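You operate a simulated robot arm through the tools that you are given. There is no shell and no other tool.

The job below is to be done with a simulated robot arm. You get a single attempt, and the scene is never put back.

JOB
Turn the eight-sided plate to its blue mark, lock it again, then drop the purple collar over its peg.
Fine: the lever of the turning plate goes to MOVE first and ends at HOLD; the mark stands at the white pointer; leave the other collars. Where these are worked on the way, their far stop is far enough and under half their travel is too little: lever of the turning plate.
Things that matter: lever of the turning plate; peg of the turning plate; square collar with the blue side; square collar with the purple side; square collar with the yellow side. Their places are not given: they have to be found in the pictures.

Only the result counts: the job must be done as asked and must still hold three seconds after the hand-in. Knocking over, shifting, dropping, spilling or breaking anything else fails it.

ROBOT AND FRAMES
A 6-joint arm with a two-finger gripper, fixed in place. Base frame: the origin is at the foot of the arm, x ahead of it, y to its left, z up; the work surface is at about z = 0. Readings come in m, rad, newtons and seconds.
With the tool pointing down near the work surface it reaches from about 0.18 to 0.48 m from the base axis. Its first joint turns from -1.152 to 1.152 rad. Payload 1.76 kg.
Tool frame: the origin (TCP) lies between the finger pads and is the grasp point; the fingertips stand 0.029 m ahead of it; z points along the fingers, y is the line along which they close. Largest opening 0.082 m; the body of the gripper starts 0.058 m behind the TCP.
Orientation is that of the tool frame in the base frame, as [roll, pitch, yaw] about the fixed x, y, z axes, in that order (R = Rz(yaw) Ry(pitch) Rx(roll)). With the fingers straight down and closing along the base's y, the tool's x points along the base's -x, its y along +y and its z along -z.

CONTROLS
- The arm moves only by the tool play_rows. Its arguments are lists of equal length, an entry for each row: "gripper": the opening, from 0 (shut) to 1 (fully open); "slide": the shift along the base's x, y, z in mm, a list of three; "rotation": the turn, a rotation vector about the base's x, y, z in rad, a list of three. In form: {"gripper": [gripper, ...], "slide": [[x, y, z], ...], "rotation": [[ax, ay, az], ...]}. A call has 1 to 20 rows; each row shifts and turns the commanded pose from where the row before left it. Rows are played at 5 a second. More than 0.05 m and 0.15 rad between two rows, or a gripper value outside its range, and nothing of the call is played. A pose out of reach is approached as far as the arm can. The call stops where the force on the tool passes 40 N (or 10 N more than at its start, if that is more) or the arm is blocked; 0.2 s more then pass. Each finger halts on what it meets, pressing with about 21 N; the grip force reading is that of the motor and also rises with nothing between the fingers. The clock runs only during rows and for 0.2 s after the last one: add rows that do not move to give the fingers time. The reply holds the time, the measured pose of the TCP, the force on the tool along the base axes, the opening and the grip force, in the units named above and with some noise, with the torque about the TCP (base axes, N m) and any sound that the robot's microphone picked up, and new pictures: "pictures" is both (left out), scene, wrist or none.
- Cameras (640 x 400 px; columns grow to the right, rows downward): "scene" is fixed at [0.0721, 0.3456, 0.4338]; the picture's right is [-0.63, -0.78, 0.00], its down [-0.37, 0.29, -0.88] and it looks along [0.69, -0.55, -0.47] (base axes); focal length 310 px, centre (320, 200). "wrist" rides on the gripper at [0.079, 0.004, -0.089] in the tool frame; the picture's right is [-0.05, 1.00, 0.00], its down [-0.71, -0.04, -0.71] and it looks along [-0.71, -0.04, 0.71] (tool axes); focal length 256 px, centre (320, 200).
- measure_at(camera, pixels): for up to 12 pixels [column, row] of the newest picture of that camera ("zoom" is the newest enlarged one), the place [x, y, z] in the base frame of the surface seen there, good to about 0.002 m. No time passes.
- inspect(camera, box): a new picture of the part [left, top, right, bottom] of that camera's present view, enlarged. No time passes.
- job_done(): hands the job in; it is judged then, once.

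Leave the gripper open and the arm clear of the work at the hand-in unless told otherwise.

The tools are called as name(argument=value, ...) on one line, values as JSON. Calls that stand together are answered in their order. play_rows: Moves the arm, as the interface text tells. Its arguments: {"type":"object","properties":{"gripper":{"type":"array","items":{"type":"number"}},"slide":{"type":"array","items":{"type":"array","items":{"type":"number"}}},"rotation":{"type":"array","items":{"type":"array","items":{"type":"number"}}},"pictures":{"type":"string","enum":["both","scene","wrist","none"]}},"required":["gripper","slide","rotation"]} The other tools are called the same way: measure_at (camera, pixels) gives the place of the surface under pixels of a picture; inspect (camera, box) takes an enlarged picture of a part of a camera's view; job_done () hands the job in.

At the start:

```text
time_s: 0.0
tcp_pos: [0.2546, 0.1526, 0.3113]
tool_rot: [3.14, -0.001, 3.142]
ft_force: [0.8, 0.2, 0.3]
ft_torque: [-0.03, 0.0, -0.02]
grip_width: 0.0821
finger_force: 0.2
```

scene: 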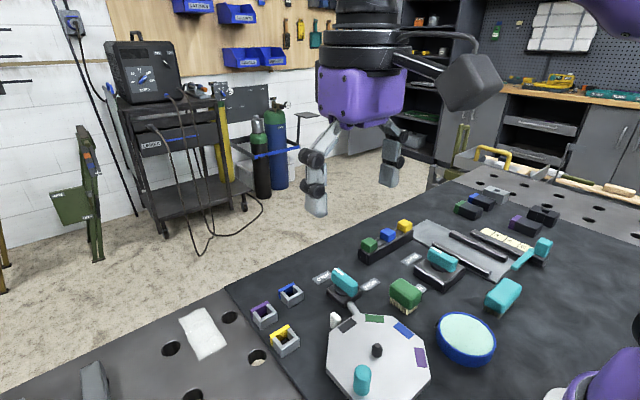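
wrist: 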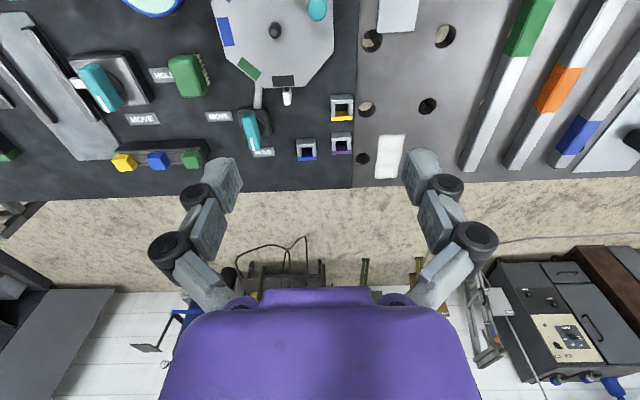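

I see the eight-sided plate at about (378,355) in the scene view, a teal lever near (345,285), and three collars near (265,315), (290,293) and (285,340). I'll enlarge these parts first.

inspect(camera="scene", box=[230, 240, 470, 400])

inspect(camera="wrist", box=[180, 0, 420, 170])

```text
2.50 times, centred on (350, 320) of scene
```

zoom: 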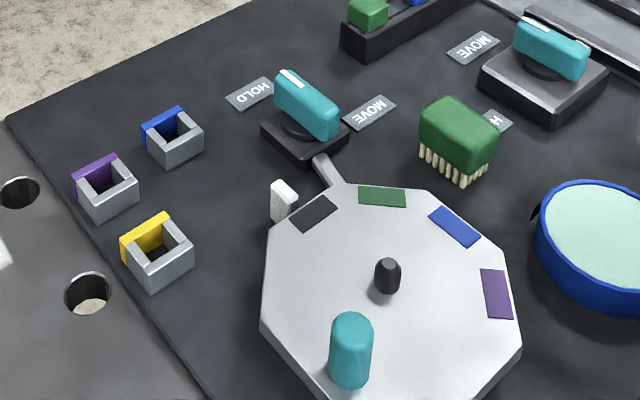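

```text
2.35 times, centred on (300, 85) of wrist
```

zoom: 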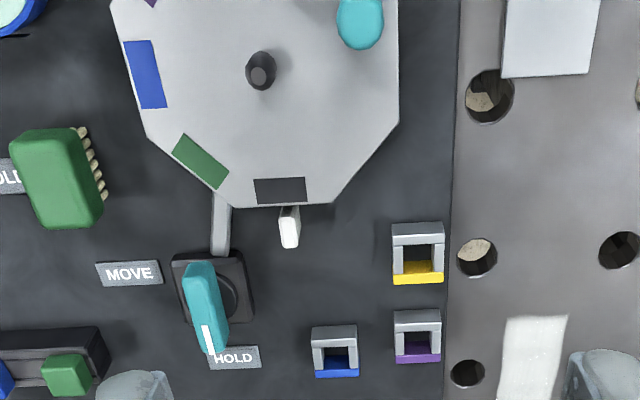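

The lever with a rod running to the plate is the one at (345,285), and it stands at HOLD. The other teal lever belongs to something else. The black mark is at the white pointer now. Next I'll measure places in the wrist zoom.

measure_at(camera="zoom", pixels=[[260, 65], [360, 10], [280, 190], [200, 160], [145, 75], [290, 215], [208, 335], [195, 270], [235, 357], [128, 273], [230, 290], [205, 310]])

measure_at(camera="wrist", pixels=[[342, 97], [342, 134], [306, 140], [343, 108], [307, 151], [343, 147], [317, 2], [275, 28], [269, 30], [333, 108], [353, 108], [342, 153]])

measure_at(camera="scene", pixels=[[377, 345], [376, 350], [362, 370], [362, 390], [337, 275], [355, 290], [346, 322], [345, 303], [264, 303], [272, 314], [258, 323], [271, 322]])

```text
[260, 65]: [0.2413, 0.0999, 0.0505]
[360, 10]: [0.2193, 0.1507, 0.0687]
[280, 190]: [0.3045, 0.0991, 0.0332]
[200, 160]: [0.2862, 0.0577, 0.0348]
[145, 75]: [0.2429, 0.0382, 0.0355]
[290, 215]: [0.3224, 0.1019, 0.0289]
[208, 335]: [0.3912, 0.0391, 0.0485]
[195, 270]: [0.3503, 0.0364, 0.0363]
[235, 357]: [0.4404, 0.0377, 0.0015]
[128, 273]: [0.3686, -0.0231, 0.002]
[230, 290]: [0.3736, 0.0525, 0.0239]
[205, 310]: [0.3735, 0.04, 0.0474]
```

```text
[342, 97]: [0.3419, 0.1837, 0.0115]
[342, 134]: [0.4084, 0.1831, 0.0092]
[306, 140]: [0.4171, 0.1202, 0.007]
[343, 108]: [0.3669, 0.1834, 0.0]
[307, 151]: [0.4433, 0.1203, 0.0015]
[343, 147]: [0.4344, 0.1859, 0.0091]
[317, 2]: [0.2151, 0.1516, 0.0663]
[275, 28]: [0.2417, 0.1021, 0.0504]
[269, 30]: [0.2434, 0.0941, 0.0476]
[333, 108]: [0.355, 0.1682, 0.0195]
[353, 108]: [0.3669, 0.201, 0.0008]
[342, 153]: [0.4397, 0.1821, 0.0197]
```

```text
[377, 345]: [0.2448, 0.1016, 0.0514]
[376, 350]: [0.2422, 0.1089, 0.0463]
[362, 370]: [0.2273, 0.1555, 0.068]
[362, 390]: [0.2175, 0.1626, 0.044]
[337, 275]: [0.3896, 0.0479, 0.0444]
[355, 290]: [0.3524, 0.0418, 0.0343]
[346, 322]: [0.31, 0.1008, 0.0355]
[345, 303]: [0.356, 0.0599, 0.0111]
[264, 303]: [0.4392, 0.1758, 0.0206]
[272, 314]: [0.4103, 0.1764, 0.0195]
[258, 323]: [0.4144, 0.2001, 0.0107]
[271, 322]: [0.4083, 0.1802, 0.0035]
```

The plate's centre is about (0.241, 0.100), where the peg stands. The marks lie 45° apart, with black at +x and blue at −y, so the plate must turn +90° (counter-clockwise from above). The teal plate knob is at about (0.22, 0.152), with its top at z≈0.068. I'll move the arm in closer above the lever to see it better.

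play_rows(gripper=[1, 1, 1, 1, 1], slide=[[10, -25, -25], [10, -25, -25], [10, -25, -25], [10, -25, -25], [0, 0, 0]], rotation=[[0, 0, 0], [0, 0, 0], [0, 0, 0], [0, 0, 0], [0, 0, 0]])

```text
time_s: 1.2
tcp_pos: [0.2939, 0.0524, 0.2121]
tool_rot: [3.139, 0.001, 3.141]
ft_force: [-0.1, 0.7, -0.2]
ft_torque: [-0.02, -0.01, -0.03]
grip_width: 0.0822
finger_force: 0.0
```

scene: 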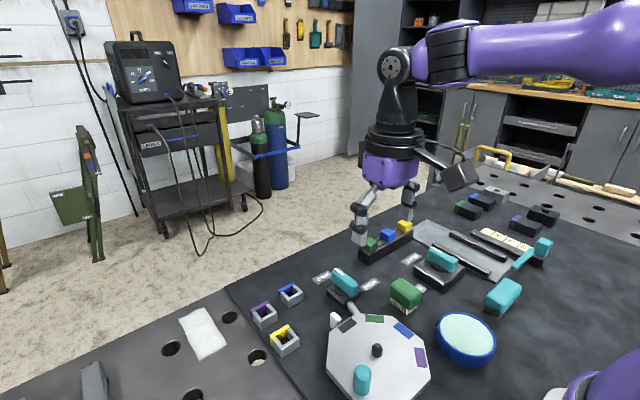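
wrist: 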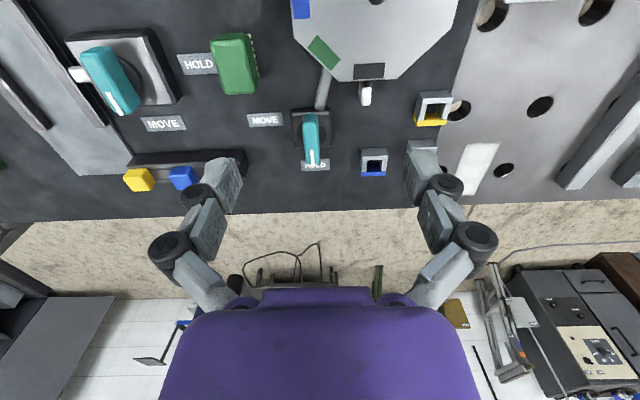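

I'll enlarge the lever around (312,135) in the wrist view, and also look at it in the scene view.

inspect(camera="scene", box=[305, 255, 395, 315])

inspect(camera="wrist", box=[240, 70, 400, 180])

```text
6.67 times, centred on (350, 285) of scene
```

zoom: 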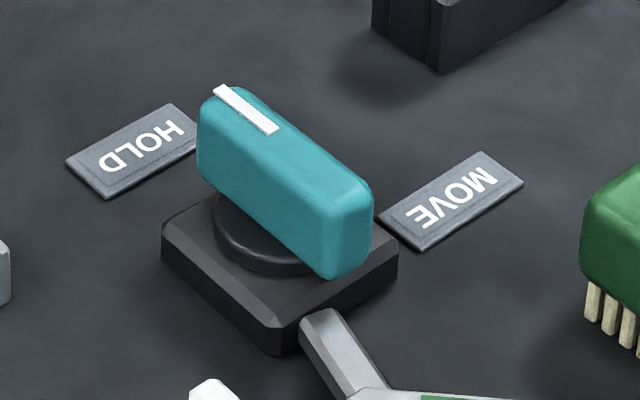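

```text
3.64 times, centred on (320, 125) of wrist
```

zoom: 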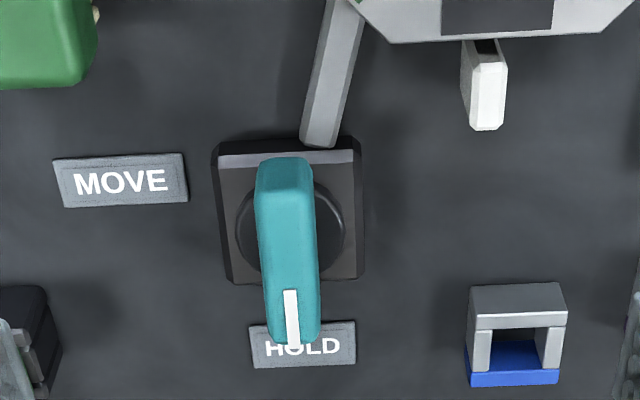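

The lever is a rotary handle standing on a round hub. I'll measure the handle ends, the hub and the base in this zoom.

measure_at(camera="zoom", pixels=[[287, 175], [292, 310], [262, 240], [312, 240], [287, 240], [270, 170], [308, 168], [244, 232], [338, 232], [232, 270], [345, 270], [303, 348]])

measure_at(camera="wrist", pixels=[[296, 117], [328, 117], [296, 144], [328, 144], [265, 119], [315, 165]])

```text
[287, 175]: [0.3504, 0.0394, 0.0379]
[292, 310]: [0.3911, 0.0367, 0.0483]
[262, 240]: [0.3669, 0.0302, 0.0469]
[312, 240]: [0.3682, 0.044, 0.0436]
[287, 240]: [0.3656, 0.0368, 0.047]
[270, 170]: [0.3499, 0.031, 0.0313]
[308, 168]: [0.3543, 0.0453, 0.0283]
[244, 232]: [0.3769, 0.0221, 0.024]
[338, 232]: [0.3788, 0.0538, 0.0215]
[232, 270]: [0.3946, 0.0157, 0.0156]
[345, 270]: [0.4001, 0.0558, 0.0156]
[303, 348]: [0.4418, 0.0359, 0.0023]
```

```text
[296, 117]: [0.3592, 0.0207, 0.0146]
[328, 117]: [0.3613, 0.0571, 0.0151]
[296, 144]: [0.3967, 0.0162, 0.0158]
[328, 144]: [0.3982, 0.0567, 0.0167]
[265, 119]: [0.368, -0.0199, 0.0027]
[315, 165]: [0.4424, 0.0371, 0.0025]
```

The pivot is at about (0.378, 0.038). The handle is 14 mm wide, lies along x and has its top at z≈0.048. The hub top is at z≈0.024. I'll go above the handle with the fingers half open and then descend, stopping short of the grip.

play_rows(gripper=[0.6, 0.6, 0.6, 0.6, 0.6, 0.6, 0.6], slide=[[28, -5, 0], [28, -5, 0], [28, -4.4, 0], [0, 0, -40], [0, 0, -40], [0, 0, -30], [0, 0, 0]], rotation=[[0, 0, 0], [0, 0, 0], [0, 0, 0], [0, 0, 0], [0, 0, 0], [0, 0, 0], [0, 0, 0]])

```text
time_s: 2.8
tcp_pos: [0.3789, 0.0386, 0.1016]
tool_rot: [3.14, 0.0, 3.14]
ft_force: [0.7, 0.5, 0.1]
ft_torque: [-0.01, 0.03, 0.0]
grip_width: 0.0492
finger_force: 0.1
```

scene: 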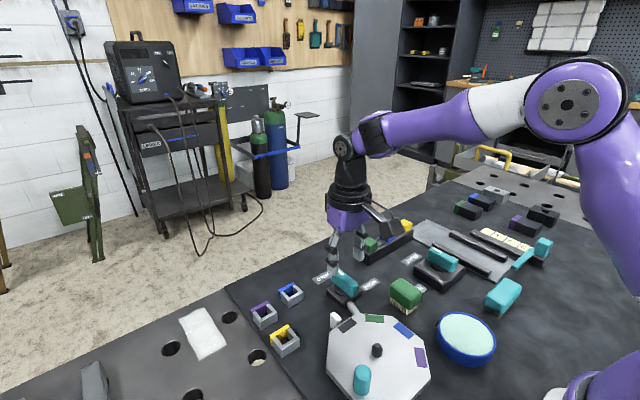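
wrist: 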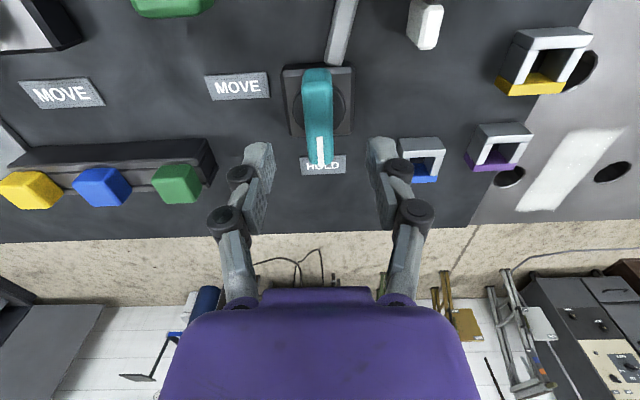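

The handle lies between the fingers. I'll descend 42 mm and close on it.

play_rows(gripper=[0.6, 0.6, 0.6, 0.6, 0.0, 0.0, 0.0], slide=[[0, 0, -15], [0, 0, -15], [-0.5, 0, -12], [0, 0, 0], [0, 0, 0], [0, 0, 0], [0, 0, 0]], rotation=[[0, 0, 0], [0, 0, 0], [0, 0, 0], [0, 0, 0], [0, 0, 0], [0, 0, 0], [0, 0, 0]])

```text
time_s: 4.4
tcp_pos: [0.3769, 0.0388, 0.0605]
tool_rot: [3.139, 0.002, 3.14]
ft_force: [-4.0, -9.4, 13.5]
ft_torque: [-0.25, 0.09, -0.04]
grip_width: 0.018
finger_force: 36.1
```

scene: 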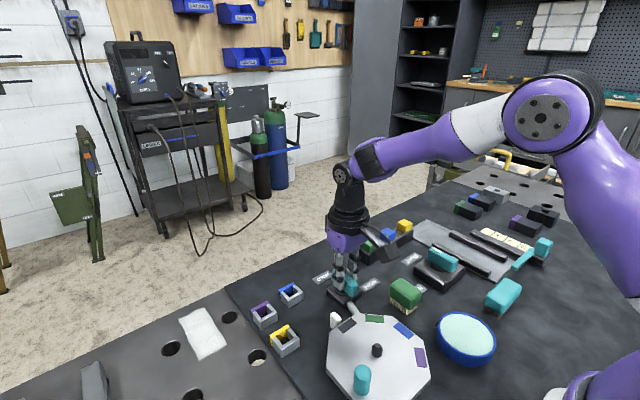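
wrist: 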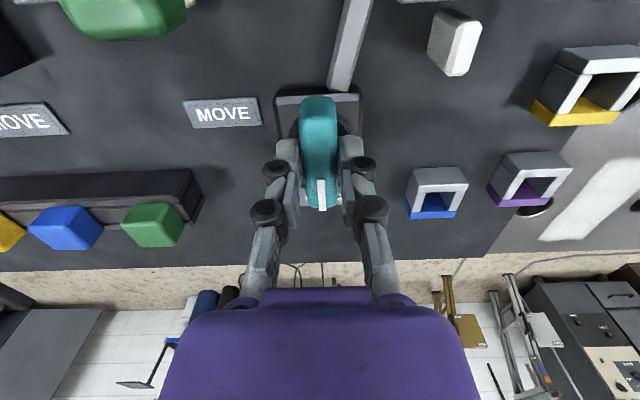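

The handle is gripped at 18 mm wide, with small side forces. I'll ease up 1 mm and 1 mm towards −y, then begin turning clockwise towards MOVE.

play_rows(gripper=[0, 0, 0, 0, 0, 0], slide=[[0, -0.8, 1], [0, 0, 0], [0, 0, 0], [0, 0, 0], [0, 0, 0], [0, 0, 0]], rotation=[[0, 0, 0], [0, 0, -0.1], [0, 0, -0.1], [0, 0, -0.1], [0, 0, -0.1], [0, 0, 0]])

```text
time_s: 5.8
tcp_pos: [0.3784, 0.0379, 0.0598]
tool_rot: [3.137, -0.001, 2.744]
ft_force: [10.2, 21.9, -18.2]
ft_torque: [0.83, 0.35, 0.06]
grip_width: 0.018
finger_force: 36.1
```

scene: 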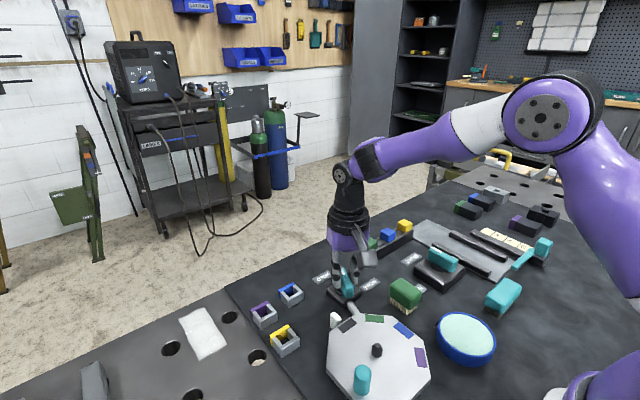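
wrist: 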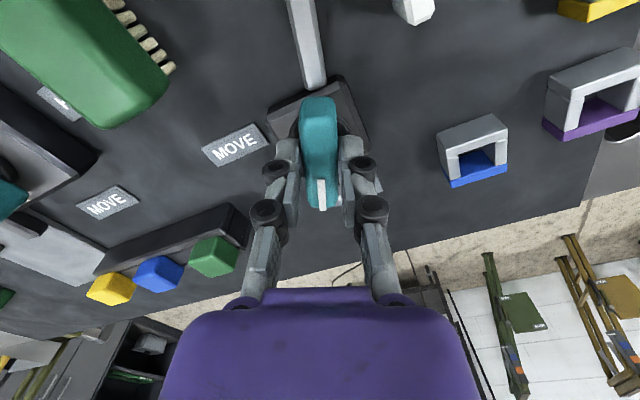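

The handle turns with the tool, 0.4 rad so far. The forces show a stiff grip, so I'll move back about 0.5 mm in y and z and keep turning.

play_rows(gripper=[0, 0, 0, 0, 0, 0], slide=[[0.3, 0.6, -0.5], [0, 0, 0], [0, 0, 0], [0, 0, 0], [0, 0, 0], [0, 0, 0]], rotation=[[0, 0, 0], [0, 0, -0.1], [0, 0, -0.1], [0, 0, -0.1], [0, 0, -0.1], [0, 0, 0]], pictures="wrist")

```text
time_s: 7.2
tcp_pos: [0.377, 0.0393, 0.0603]
tool_rot: [3.135, 0.0, 2.343]
ft_force: [7.7, 33.7, -12.1]
ft_torque: [0.47, -0.54, 0.06]
grip_width: 0.0179
finger_force: 35.8
```

wrist: 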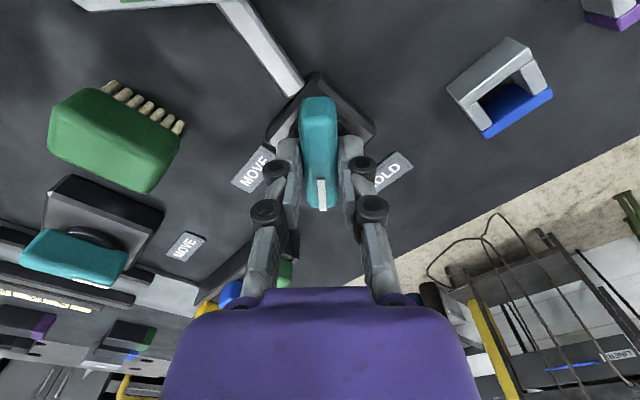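

The force is now +34 N in y, so I'll shift +y by 1 mm to relieve it and read the force again before turning on.

play_rows(gripper=[0, 0], slide=[[0.2, 0.8, -0.4], [0, 0, 0]], rotation=[[0, 0, 0], [0, 0, 0]], pictures="none")

```text
time_s: 7.8
tcp_pos: [0.379, 0.0394, 0.0609]
tool_rot: [3.138, 0.0, 2.343]
ft_force: [4.0, 24.2, 8.0]
ft_torque: [1.11, 0.31, 0.05]
grip_width: 0.0179
finger_force: 35.9
```

The y force fell to 24 N, so I'll shift another 1.5 mm and continue turning.

play_rows(gripper=[0, 0, 0, 0, 0, 0], slide=[[0.2, 1.5, 0.1], [0, 0, 0], [0, 0, 0], [0, 0, 0], [0, 0, 0], [0, 0, 0]], rotation=[[0, 0, 0], [0, 0, -0.1], [0, 0, -0.1], [0, 0, -0.1], [0, 0, -0.1], [0, 0, 0]], pictures="wrist")

```text
time_s: 9.2
tcp_pos: [0.3792, 0.0404, 0.0601]
tool_rot: [3.139, 0.001, 1.937]
ft_force: [-2.7, -3.1, 26.2]
ft_torque: [0.12, 0.15, -0.02]
grip_width: 0.0177
finger_force: 36.2
```

wrist: 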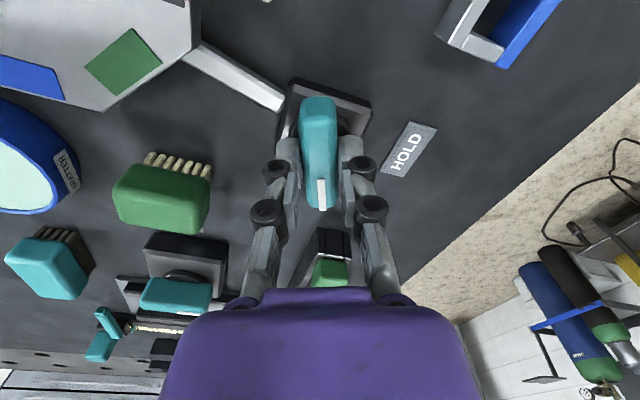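

Good: the side forces are low and 1.2 rad is turned. I'll raise slightly for the z force and continue to the stop.

play_rows(gripper=[0, 0, 0, 0, 0, 0], slide=[[0, 0, 0.5], [0, 0, 0], [0, 0, 0], [0, 0, 0], [0, 0, 0], [0, 0, 0]], rotation=[[0, 0, 0], [0, 0, -0.1], [0, 0, -0.1], [0, 0, -0.1], [0, 0, -0.1], [0, 0, 0]])

```text
time_s: 10.6
tcp_pos: [0.3802, 0.0417, 0.0584]
tool_rot: [3.134, 0.001, 1.539]
ft_force: [28.7, -9.7, -11.0]
ft_torque: [-0.06, -0.64, 0.7]
grip_width: 0.018
finger_force: 36.3
```

scene: 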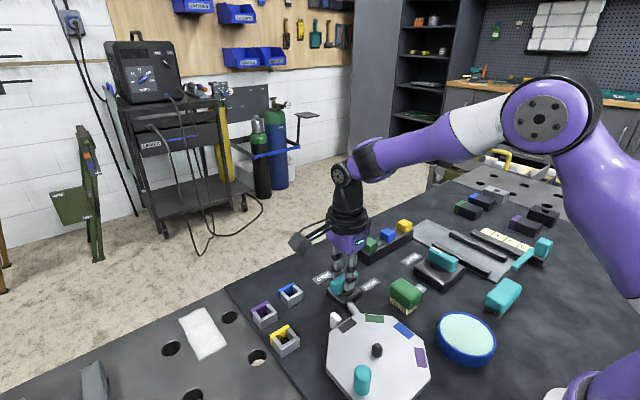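
wrist: 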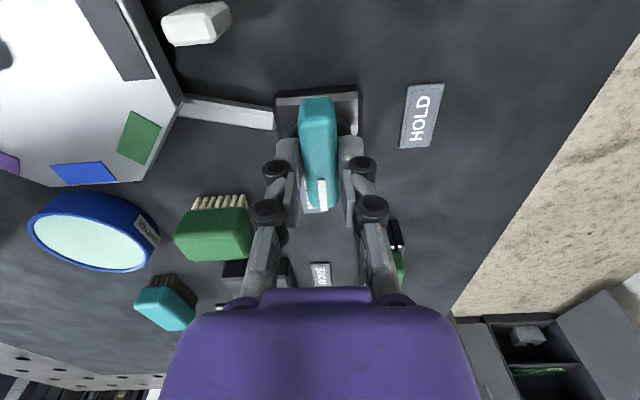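

The torque about z jumped to 0.7 N m, so the handle is at its MOVE stop. I'll back off the turn slightly, open the fingers and rise.

play_rows(gripper=[0.5, 0.5, 0.5, 0.5, 0.5, 0.5], slide=[[0, 0, 0], [0, 0, 0], [0, 0, 30], [0, 0, 40], [0, 0, 40], [0, 0, 0]], rotation=[[0, 0, 0], [0, 0, 0], [0, 0, 0], [0, 0, 0], [0, 0, 0], [0, 0, 0]])

inspect(camera="wrist", box=[220, 50, 460, 200])

inspect(camera="scene", box=[305, 255, 395, 315])

```text
time_s: 12.0
tcp_pos: [0.3781, 0.0402, 0.17]
tool_rot: [3.14, 0.001, 1.542]
ft_force: [-0.3, -0.1, -0.2]
ft_torque: [-0.01, -0.01, -0.02]
grip_width: 0.0411
finger_force: 0.1
```

scene: 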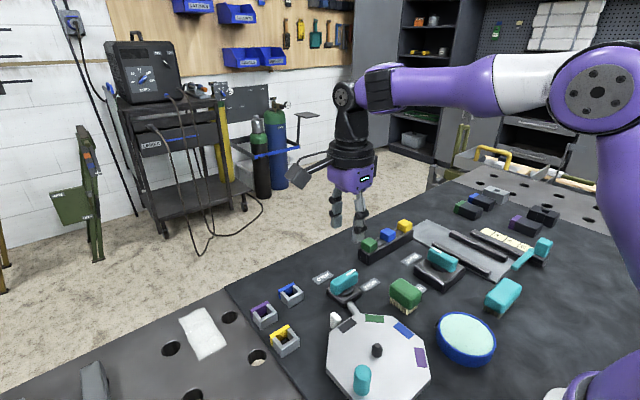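
wrist: 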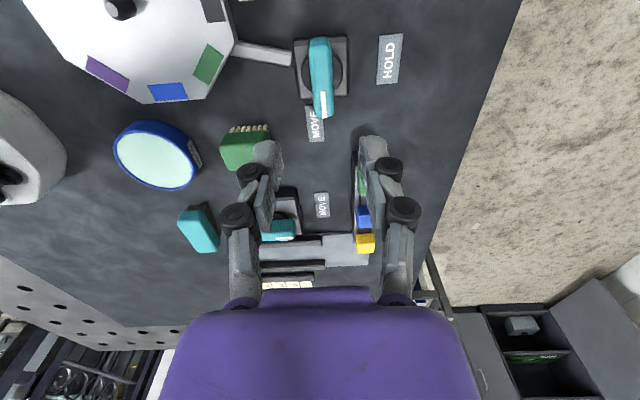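

```text
2.67 times, centred on (340, 125) of wrist
```

zoom: 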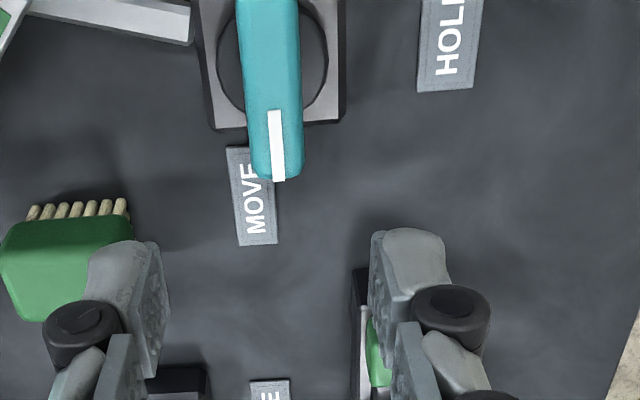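

```text
6.67 times, centred on (350, 285) of scene
```

zoom: 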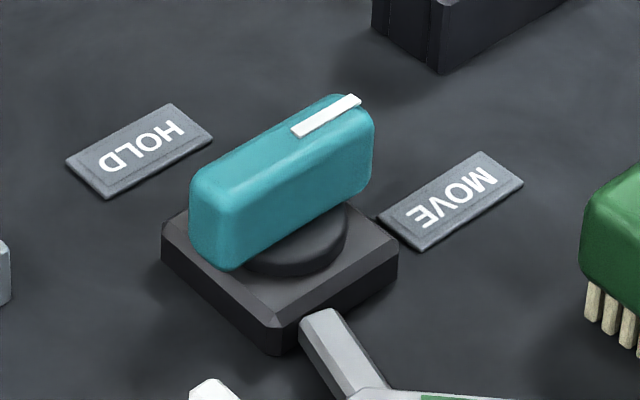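

The lever's white stripe now points to MOVE. I'll move above the plate knob near (0.22, 0.153), keeping this yaw, so that a +90° turn brings the tool back to its first yaw.

play_rows(gripper=[0.6, 0.6, 0.6, 0.6, 0.6, 0.6], slide=[[-32, 23, 0], [-32, 23, 0], [-32, 23, 0], [-32, 23, 0], [-30, 21, 0], [0, 0, 0]], rotation=[[0, 0, 0], [0, 0, 0], [0, 0, 0], [0, 0, 0], [0, 0, 0], [0, 0, 0]])

inspect(camera="scene", box=[310, 300, 450, 400])

inspect(camera="wrist", box=[200, 40, 440, 200])

```text
time_s: 13.4
tcp_pos: [0.221, 0.1532, 0.1701]
tool_rot: [3.14, 0.0, 1.542]
ft_force: [-0.3, 0.8, -0.7]
ft_torque: [-0.02, -0.02, -0.02]
grip_width: 0.0491
finger_force: 0.0
```

scene: 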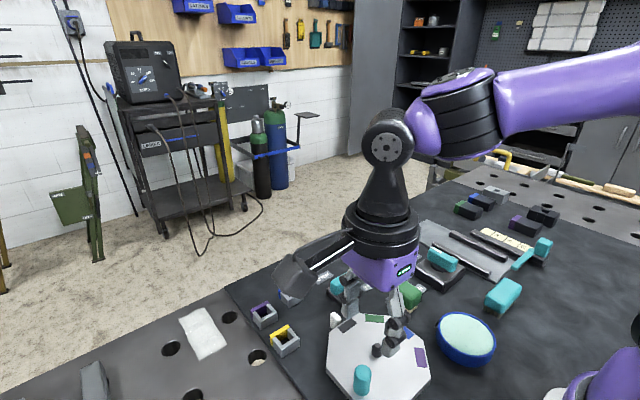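
wrist: 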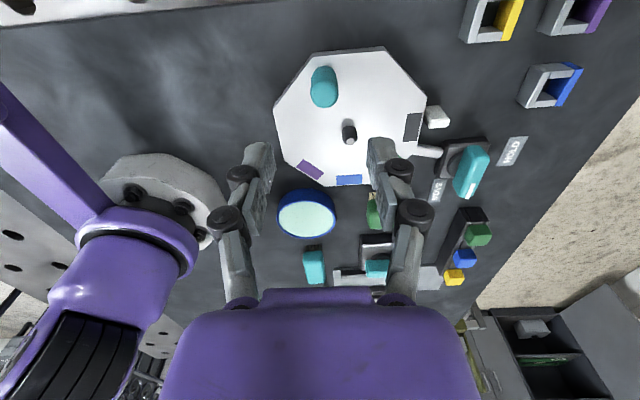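

```text
4.00 times, centred on (380, 350) of scene
```

zoom: 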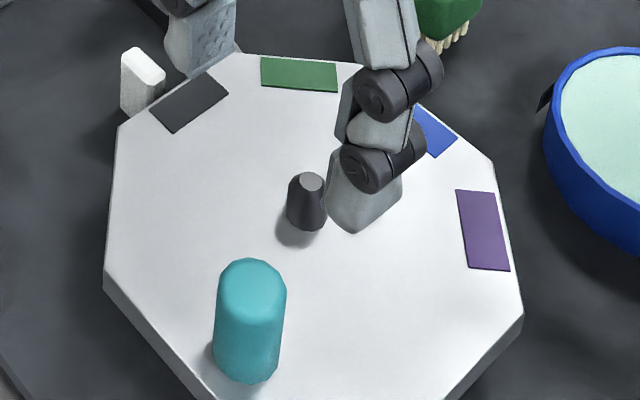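

```text
2.50 times, centred on (320, 120) of wrist
```

zoom: 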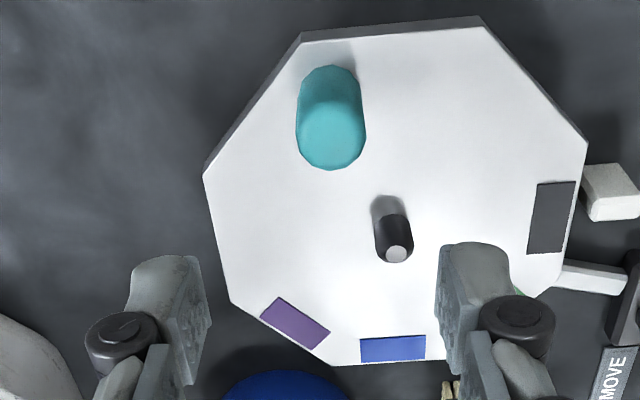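

I can see the knob and the peg clearly. I'll measure the knob's top and base, the peg, and the octagon's corners.

measure_at(camera="zoom", pixels=[[331, 132], [300, 120], [363, 120], [331, 80], [335, 164], [397, 254], [392, 225], [304, 40], [480, 27], [584, 142], [230, 303], [205, 176]])

measure_at(camera="scene", pixels=[[363, 368], [356, 372], [379, 346], [363, 391], [377, 356], [382, 352]])

```text
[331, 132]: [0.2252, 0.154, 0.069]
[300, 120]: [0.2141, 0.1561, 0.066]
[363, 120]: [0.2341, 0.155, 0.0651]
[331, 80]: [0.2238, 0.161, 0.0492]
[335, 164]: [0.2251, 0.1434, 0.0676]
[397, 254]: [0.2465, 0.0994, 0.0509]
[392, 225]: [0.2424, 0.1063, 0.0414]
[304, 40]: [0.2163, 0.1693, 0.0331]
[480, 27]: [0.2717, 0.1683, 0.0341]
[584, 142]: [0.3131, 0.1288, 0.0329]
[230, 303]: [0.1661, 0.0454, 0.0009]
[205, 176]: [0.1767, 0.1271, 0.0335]
```

```text
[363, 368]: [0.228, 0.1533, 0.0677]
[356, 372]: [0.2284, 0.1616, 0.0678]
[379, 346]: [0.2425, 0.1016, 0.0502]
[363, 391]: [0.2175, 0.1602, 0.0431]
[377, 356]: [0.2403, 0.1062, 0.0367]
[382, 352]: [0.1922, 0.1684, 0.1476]
```

The plate centre comes out at about (0.244, 0.101) and the knob at about (0.2245, 0.1535), 20 mm across. I'll descend around the knob to TCP z≈0.073, which puts the tips about 10 mm over the plate, and close.

play_rows(gripper=[0.6, 0.6, 0.6, 0.6, 0.6, 0, 0, 0], slide=[[3, 0, 0], [0, 0, -40], [0, 0, -35], [0, 0, -22], [0, 0, 0], [0, 0, 0], [0, 0, 0], [0, 0, 0]], rotation=[[0, 0, 0], [0, 0, 0], [0, 0, 0], [0, 0, 0], [0, 0, 0], [0, 0, 0], [0, 0, 0], [0, 0, 0]])

```text
time_s: 15.2
tcp_pos: [0.2235, 0.153, 0.0739]
tool_rot: [3.138, 0.001, 1.539]
ft_force: [8.3, -6.6, 4.1]
ft_torque: [0.37, -0.35, 0.17]
grip_width: 0.0213
finger_force: 35.8
```

scene: 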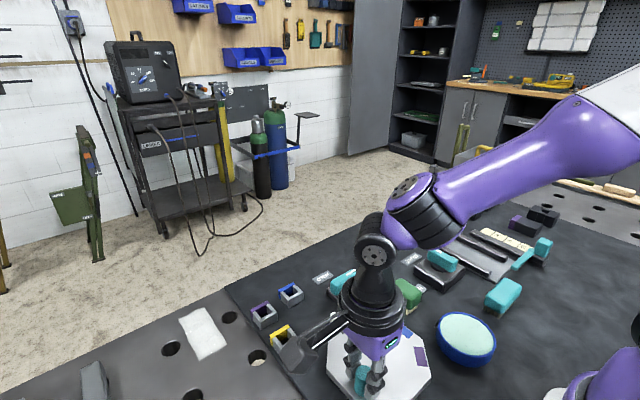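
wrist: 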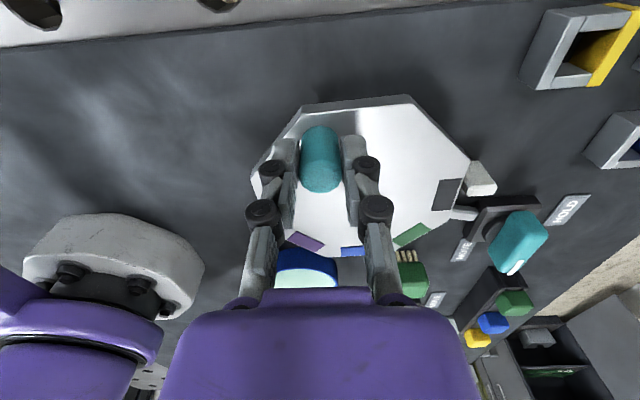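

The knob is held at 21 mm wide. I'll follow the arc counter-clockwise for the first 4 steps of 5.6°.

play_rows(gripper=[0, 0, 0, 0, 0], slide=[[-5.05, -2.17, 0], [-4.83, -2.66, 0], [-4.54, -3.11, 0], [-4.2, -3.54, 0], [0, 0, 0]], rotation=[[0, 0, 0.0982], [0, 0, 0.0982], [0, 0, 0.0982], [0, 0, 0.0982], [0, 0, 0]])

```text
time_s: 16.4
tcp_pos: [0.2053, 0.1424, 0.0738]
tool_rot: [3.14, 0.002, 1.934]
ft_force: [11.4, -16.7, 9.3]
ft_torque: [-0.67, -0.31, -0.16]
grip_width: 0.0213
finger_force: 35.9
```

scene: 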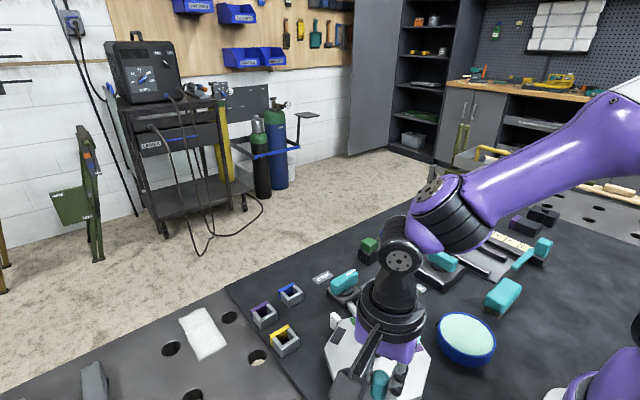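
wrist: 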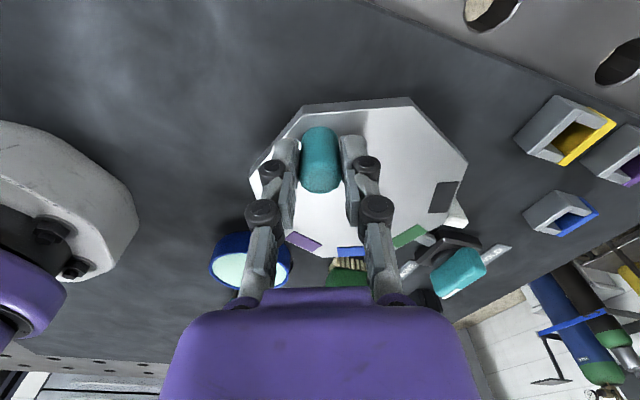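

The plate turns with the tool. The force points inward, so I'll trim 0.6 mm towards the centre and go on with 4 more steps.

play_rows(gripper=[0, 0, 0, 0, 0], slide=[[-3.3, -4.5, 0], [-3.45, -4.3, 0], [-3.01, -4.63, 0], [-2.52, -4.86, 0], [0, 0, 0]], rotation=[[0, 0, 0.0982], [0, 0, 0.0982], [0, 0, 0.0982], [0, 0, 0.0982], [0, 0, 0]], pictures="wrist")

```text
time_s: 17.6
tcp_pos: [0.1916, 0.1241, 0.072]
tool_rot: [-3.141, -0.002, 2.331]
ft_force: [-5.5, -0.2, 7.6]
ft_torque: [-0.3, -0.01, -0.12]
grip_width: 0.0214
finger_force: 35.7
```

wrist: 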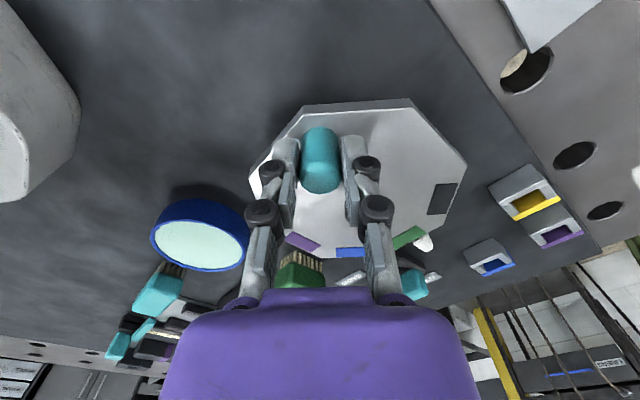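

The plate is half way, with green near the pointer, and the forces are low. I'll do four more steps.

play_rows(gripper=[0, 0, 0, 0, 0], slide=[[-2.03, -5.08, 0], [-1.54, -5.3, 0], [-1.01, -5.43, 0], [-0.46, -5.45, 0], [0, 0, 0]], rotation=[[0, 0, 0.0982], [0, 0, 0.0982], [0, 0, 0.0982], [0, 0, 0.0982], [0, 0, 0]], pictures="wrist")

```text
time_s: 18.8
tcp_pos: [0.1863, 0.1023, 0.0734]
tool_rot: [3.141, 0.0, 2.72]
ft_force: [-19.5, -1.4, 14.0]
ft_torque: [0.1, 0.77, -0.14]
grip_width: 0.0213
finger_force: 35.9
```

wrist: 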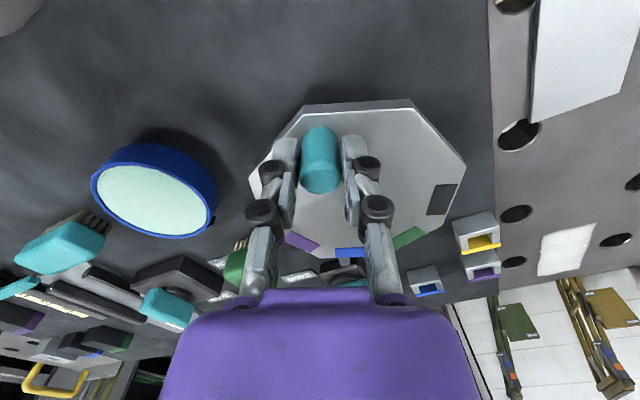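

The force points to −x, so I'll trim 0.8 mm that way and do three more steps, then check the blue mark against the pointer.

play_rows(gripper=[0, 0, 0, 0], slide=[[-0.7, -5.47, 0], [0.61, -5.48, 0], [1.15, -5.41, 0], [0, 0, 0]], rotation=[[0, 0, 0.0982], [0, 0, 0.0982], [0, 0, 0.0982], [0, 0, 0]])

inspect(camera="scene", box=[310, 300, 450, 400])

inspect(camera="wrist", box=[220, 80, 480, 290])

```text
time_s: 19.8
tcp_pos: [0.1886, 0.0858, 0.0731]
tool_rot: [3.14, 0.0, 3.017]
ft_force: [0.8, -4.0, -27.3]
ft_torque: [-0.08, -0.02, -0.15]
grip_width: 0.0214
finger_force: 36.1
```

scene: 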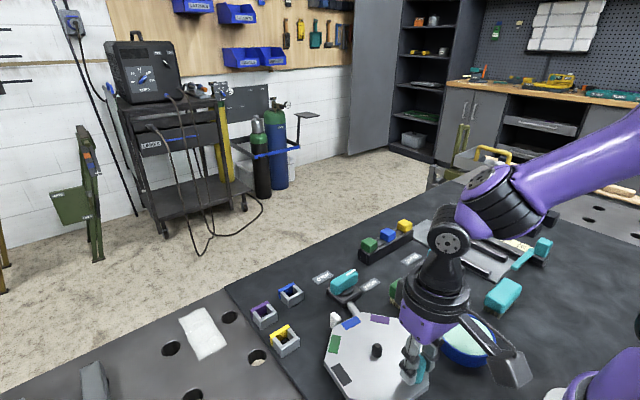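
wrist: 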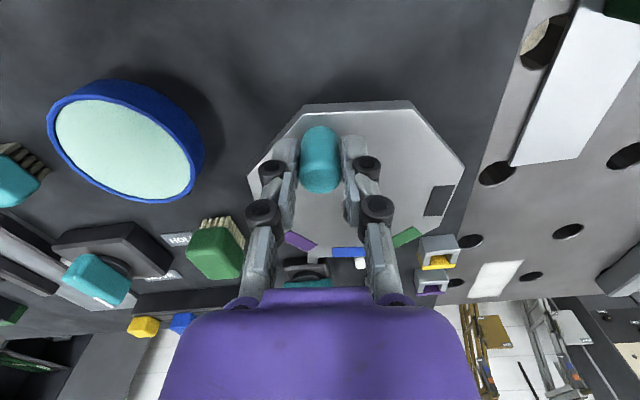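

```text
4.00 times, centred on (380, 350) of scene
```

zoom: 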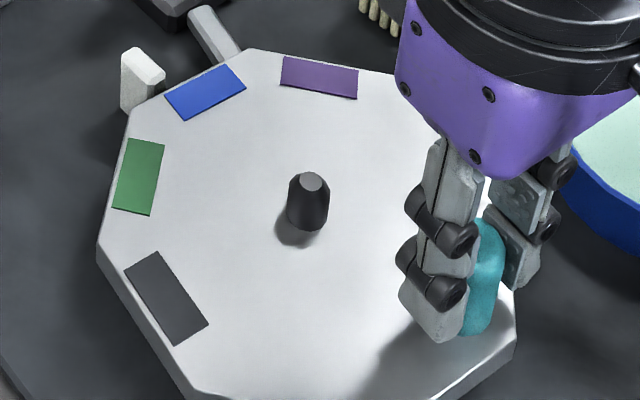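

```text
1.90 times, centred on (350, 185) of wrist
```

zoom: 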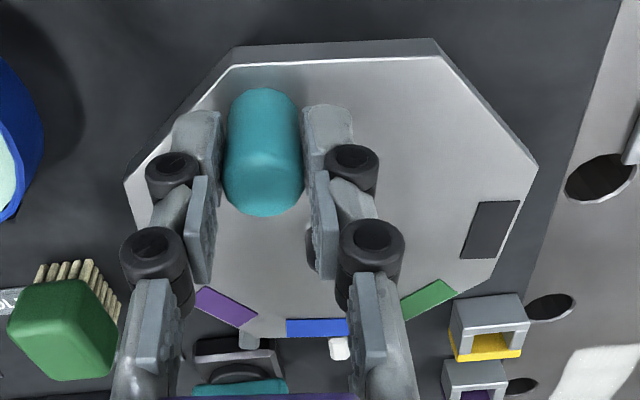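

Blue is about 5–6° short, since its zoom position is (205,92) and black first stood at (188,103). I'll do the last step and ease down 0.4 mm for the z force.

play_rows(gripper=[0, 0, 0], slide=[[0, 0, -0.4], [1.65, -5.21, 0], [0, 0, 0]], rotation=[[0, 0, 0], [0, 0, 0.0982], [0, 0, 0]])

inspect(camera="scene", box=[310, 300, 450, 400])

```text
time_s: 20.6
tcp_pos: [0.1902, 0.0818, 0.0735]
tool_rot: [3.14, -0.001, 3.114]
ft_force: [-4.3, -5.9, -4.2]
ft_torque: [-0.1, 0.6, -0.11]
grip_width: 0.0214
finger_force: 36.0
```

scene: 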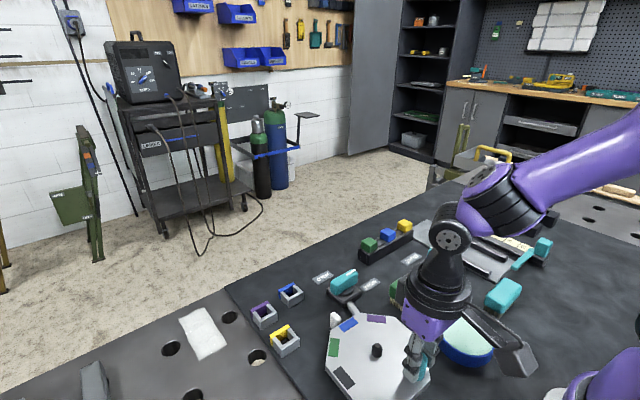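
wrist: 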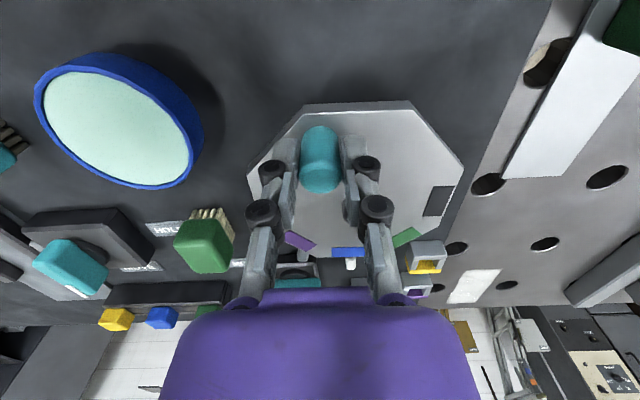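

```text
4.00 times, centred on (380, 350) of scene
```

zoom: 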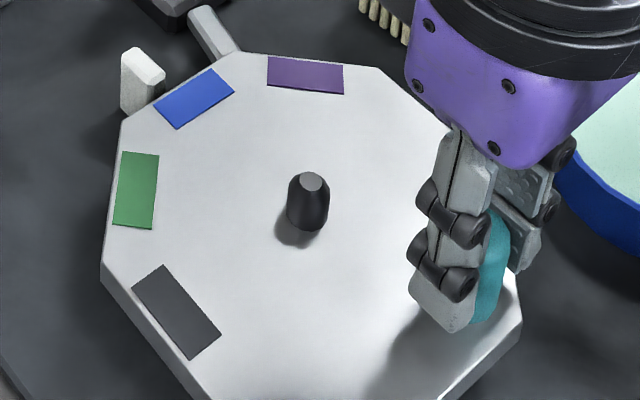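

The blue centre is at zoom (194,97) and black was first at (188,103), so about 2.5° remains. I'll turn another 0.045 rad.

play_rows(gripper=[0, 0], slide=[[0.87, -2.37, 0], [0, 0, 0]], rotation=[[0, 0, 0.045], [0, 0, 0]])

inspect(camera="scene", box=[310, 300, 450, 400])

```text
time_s: 21.2
tcp_pos: [0.1913, 0.078, 0.0732]
tool_rot: [3.138, 0.0, -3.125]
ft_force: [-8.4, -3.2, 9.1]
ft_torque: [-0.09, 0.29, 0.01]
grip_width: 0.0212
finger_force: 35.7
```

scene: 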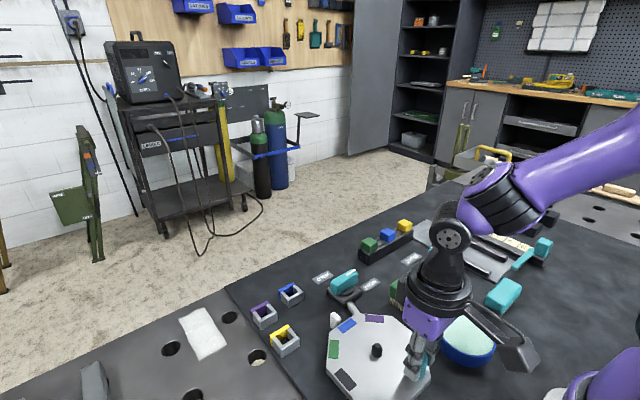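
wrist: 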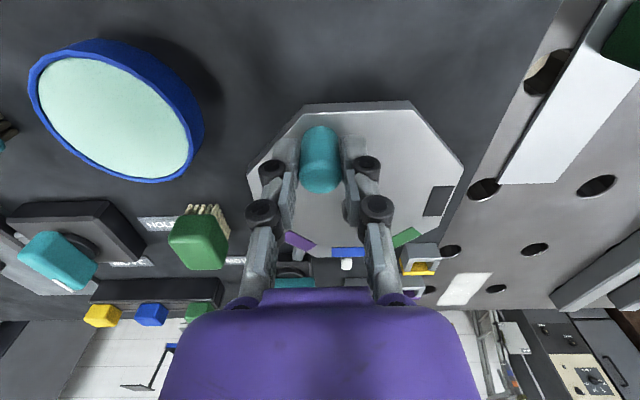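

```text
4.00 times, centred on (380, 350) of scene
```

zoom: 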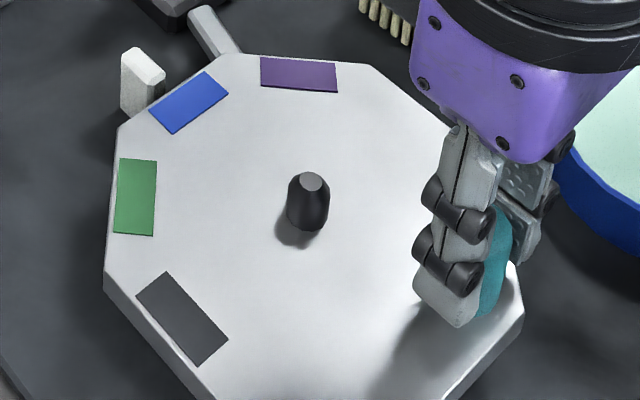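

Blue now covers exactly the zoom spot where black first stood, and purple sits where green was. I'll open the fingers and rise.

play_rows(gripper=[0.5, 0.5, 0.5, 0.5, 0.5, 0.5], slide=[[0, 0, 0], [0, 0, 0], [0, 0, 30], [0, 0, 40], [0, 0, 30], [0, 0, 0]], rotation=[[0, 0, 0], [0, 0, 0], [0, 0, 0], [0, 0, 0], [0, 0, 0], [0, 0, 0]])

inspect(camera="scene", box=[310, 300, 450, 400])

measure_at(camera="zoom", pixels=[[188, 102], [137, 197], [182, 317], [300, 75], [145, 60]])

```text
time_s: 22.6
tcp_pos: [0.1917, 0.0776, 0.1733]
tool_rot: [3.14, 0.001, -3.123]
ft_force: [-1.2, -0.6, 0.8]
ft_torque: [0.02, -0.01, 0.0]
grip_width: 0.0408
finger_force: 0.0
```

scene: 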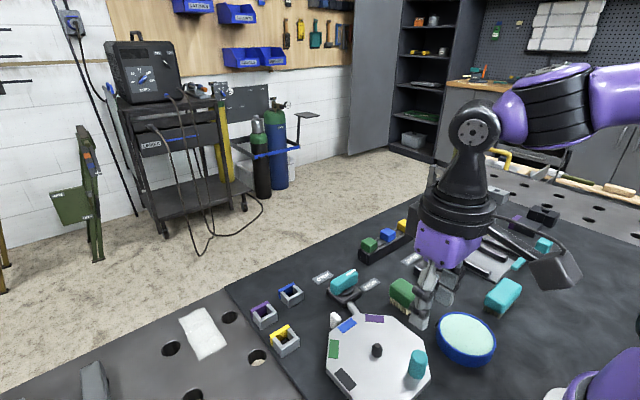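
wrist: 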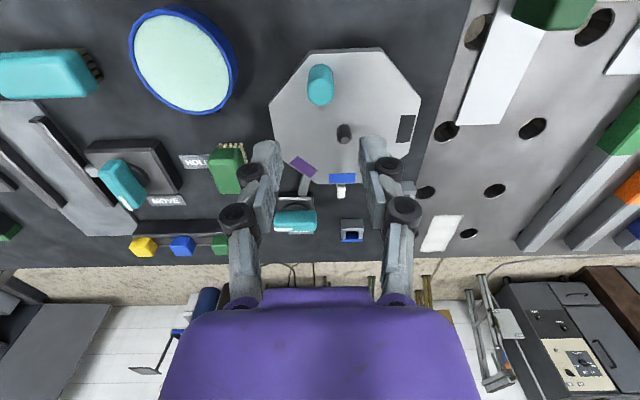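

```text
4.00 times, centred on (380, 350) of scene
```

zoom: 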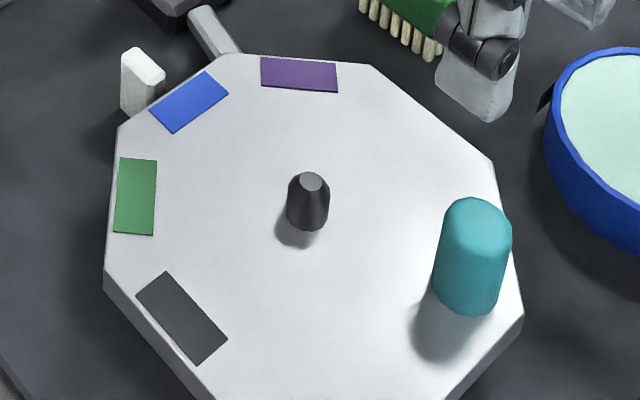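

```text
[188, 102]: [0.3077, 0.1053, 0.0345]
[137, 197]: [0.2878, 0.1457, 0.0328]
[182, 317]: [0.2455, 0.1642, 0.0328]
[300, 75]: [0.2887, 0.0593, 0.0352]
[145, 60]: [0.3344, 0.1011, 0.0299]
```

The plate stayed put with blue at the pointer. Now I'll go back over the lever while turning the tool −1.61 rad, so the fingers close along x across the handle, which lies along y.

play_rows(gripper=[0.6, 0.6, 0.6, 0.6, 0.6, 0.6, 0.6, 0.6, 0.6, 0.6, 0.6, 0.6, 0.6, 0.6], slide=[[17, -3.5, 0], [17, -3.5, 0], [17, -3.5, 0], [17, -3.5, 0], [17, -3.5, 0], [17, -3.5, 0], [17, -3.5, 0], [17, -3.5, 0], [17, -3.5, 0], [17, -3.5, 0], [17, -3.5, 0], [0, 0, -35], [0, 0, -35], [0, 0, 0]], rotation=[[0, 0, -0.1464], [0, 0, -0.1464], [0, 0, -0.1464], [0, 0, -0.1464], [0, 0, -0.1464], [0, 0, -0.1464], [0, 0, -0.1464], [0, 0, -0.1464], [0, 0, -0.1464], [0, 0, -0.1464], [0, 0, -0.1464], [0, 0, 0], [0, 0, 0], [0, 0, 0]])

```text
time_s: 25.6
tcp_pos: [0.3782, 0.0405, 0.102]
tool_rot: [3.141, -0.001, 1.546]
ft_force: [0.3, -0.1, 0.2]
ft_torque: [-0.01, 0.0, 0.0]
grip_width: 0.0492
finger_force: 0.1
```

scene: 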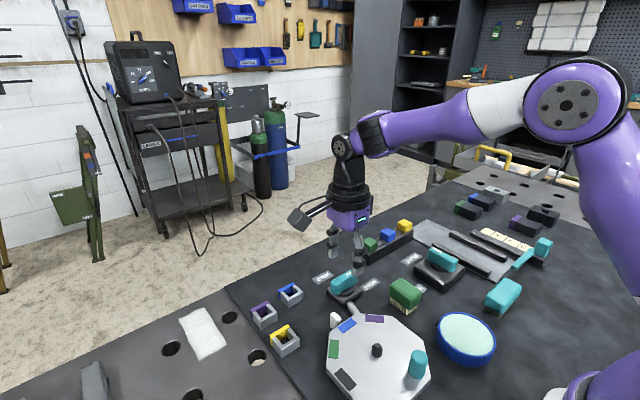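
wrist: 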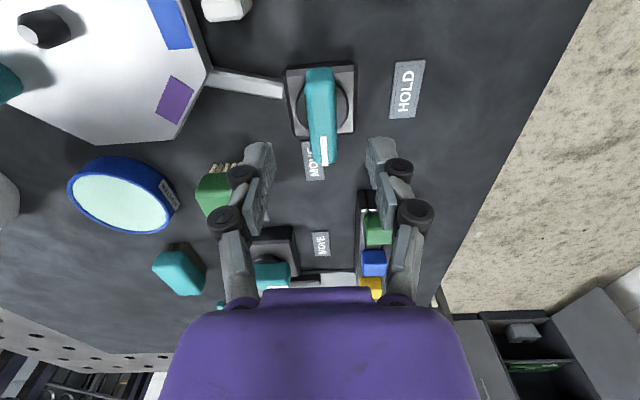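

The handle lies between the fingers. I'll descend 42 mm and close.

play_rows(gripper=[0.6, 0.6, 0.6, 0.6, 0.0, 0.0, 0.0], slide=[[0, -1, -15], [0, 0, -15], [0, 0, -12], [0, 0, 0], [0, 0, 0], [0, 0, 0], [0, 0, 0]], rotation=[[0, 0, 0], [0, 0, 0], [0, 0, 0], [0, 0, 0], [0, 0, 0], [0, 0, 0], [0, 0, 0]], pictures="wrist")

```text
time_s: 27.2
tcp_pos: [0.3806, 0.0396, 0.061]
tool_rot: [3.136, 0.001, 1.549]
ft_force: [21.9, -2.3, 0.7]
ft_torque: [0.05, -0.49, 0.58]
grip_width: 0.0177
finger_force: 36.1
```

wrist: 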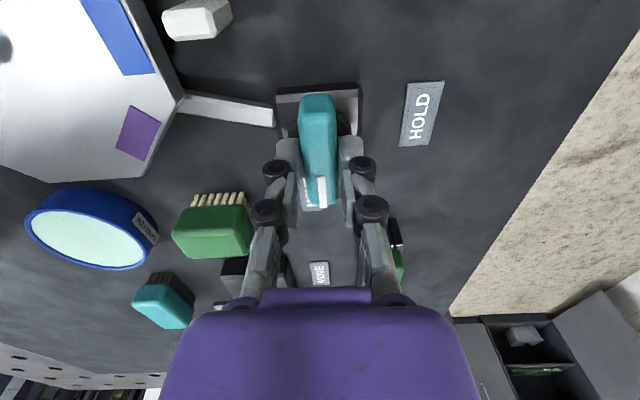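

Gripped, with the x force at +22 N. I'll shift +x 1 mm and turn counter-clockwise back towards HOLD.

play_rows(gripper=[0, 0, 0, 0, 0, 0], slide=[[1.0, 0, 0], [0, 0, 0], [0, 0, 0], [0, 0, 0], [0, 0, 0], [0, 0, 0]], rotation=[[0, 0, 0], [0, 0, 0.1], [0, 0, 0.1], [0, 0, 0.1], [0, 0, 0.1], [0, 0, 0]], pictures="wrist")

```text
time_s: 28.6
tcp_pos: [0.3802, 0.0386, 0.0612]
tool_rot: [3.14, 0.0, 1.95]
ft_force: [3.5, 8.8, 21.9]
ft_torque: [-0.12, -0.25, 0.02]
grip_width: 0.0177
finger_force: 35.6
```

wrist: 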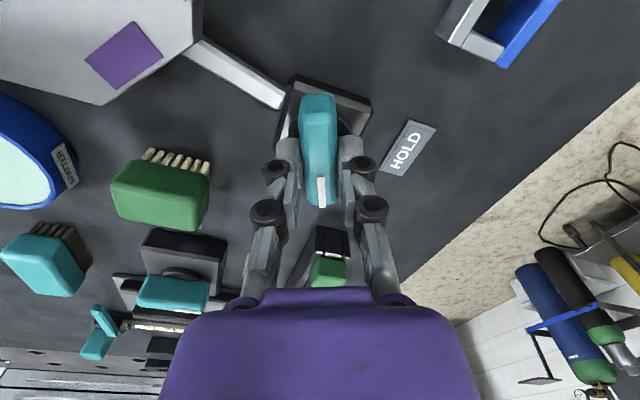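

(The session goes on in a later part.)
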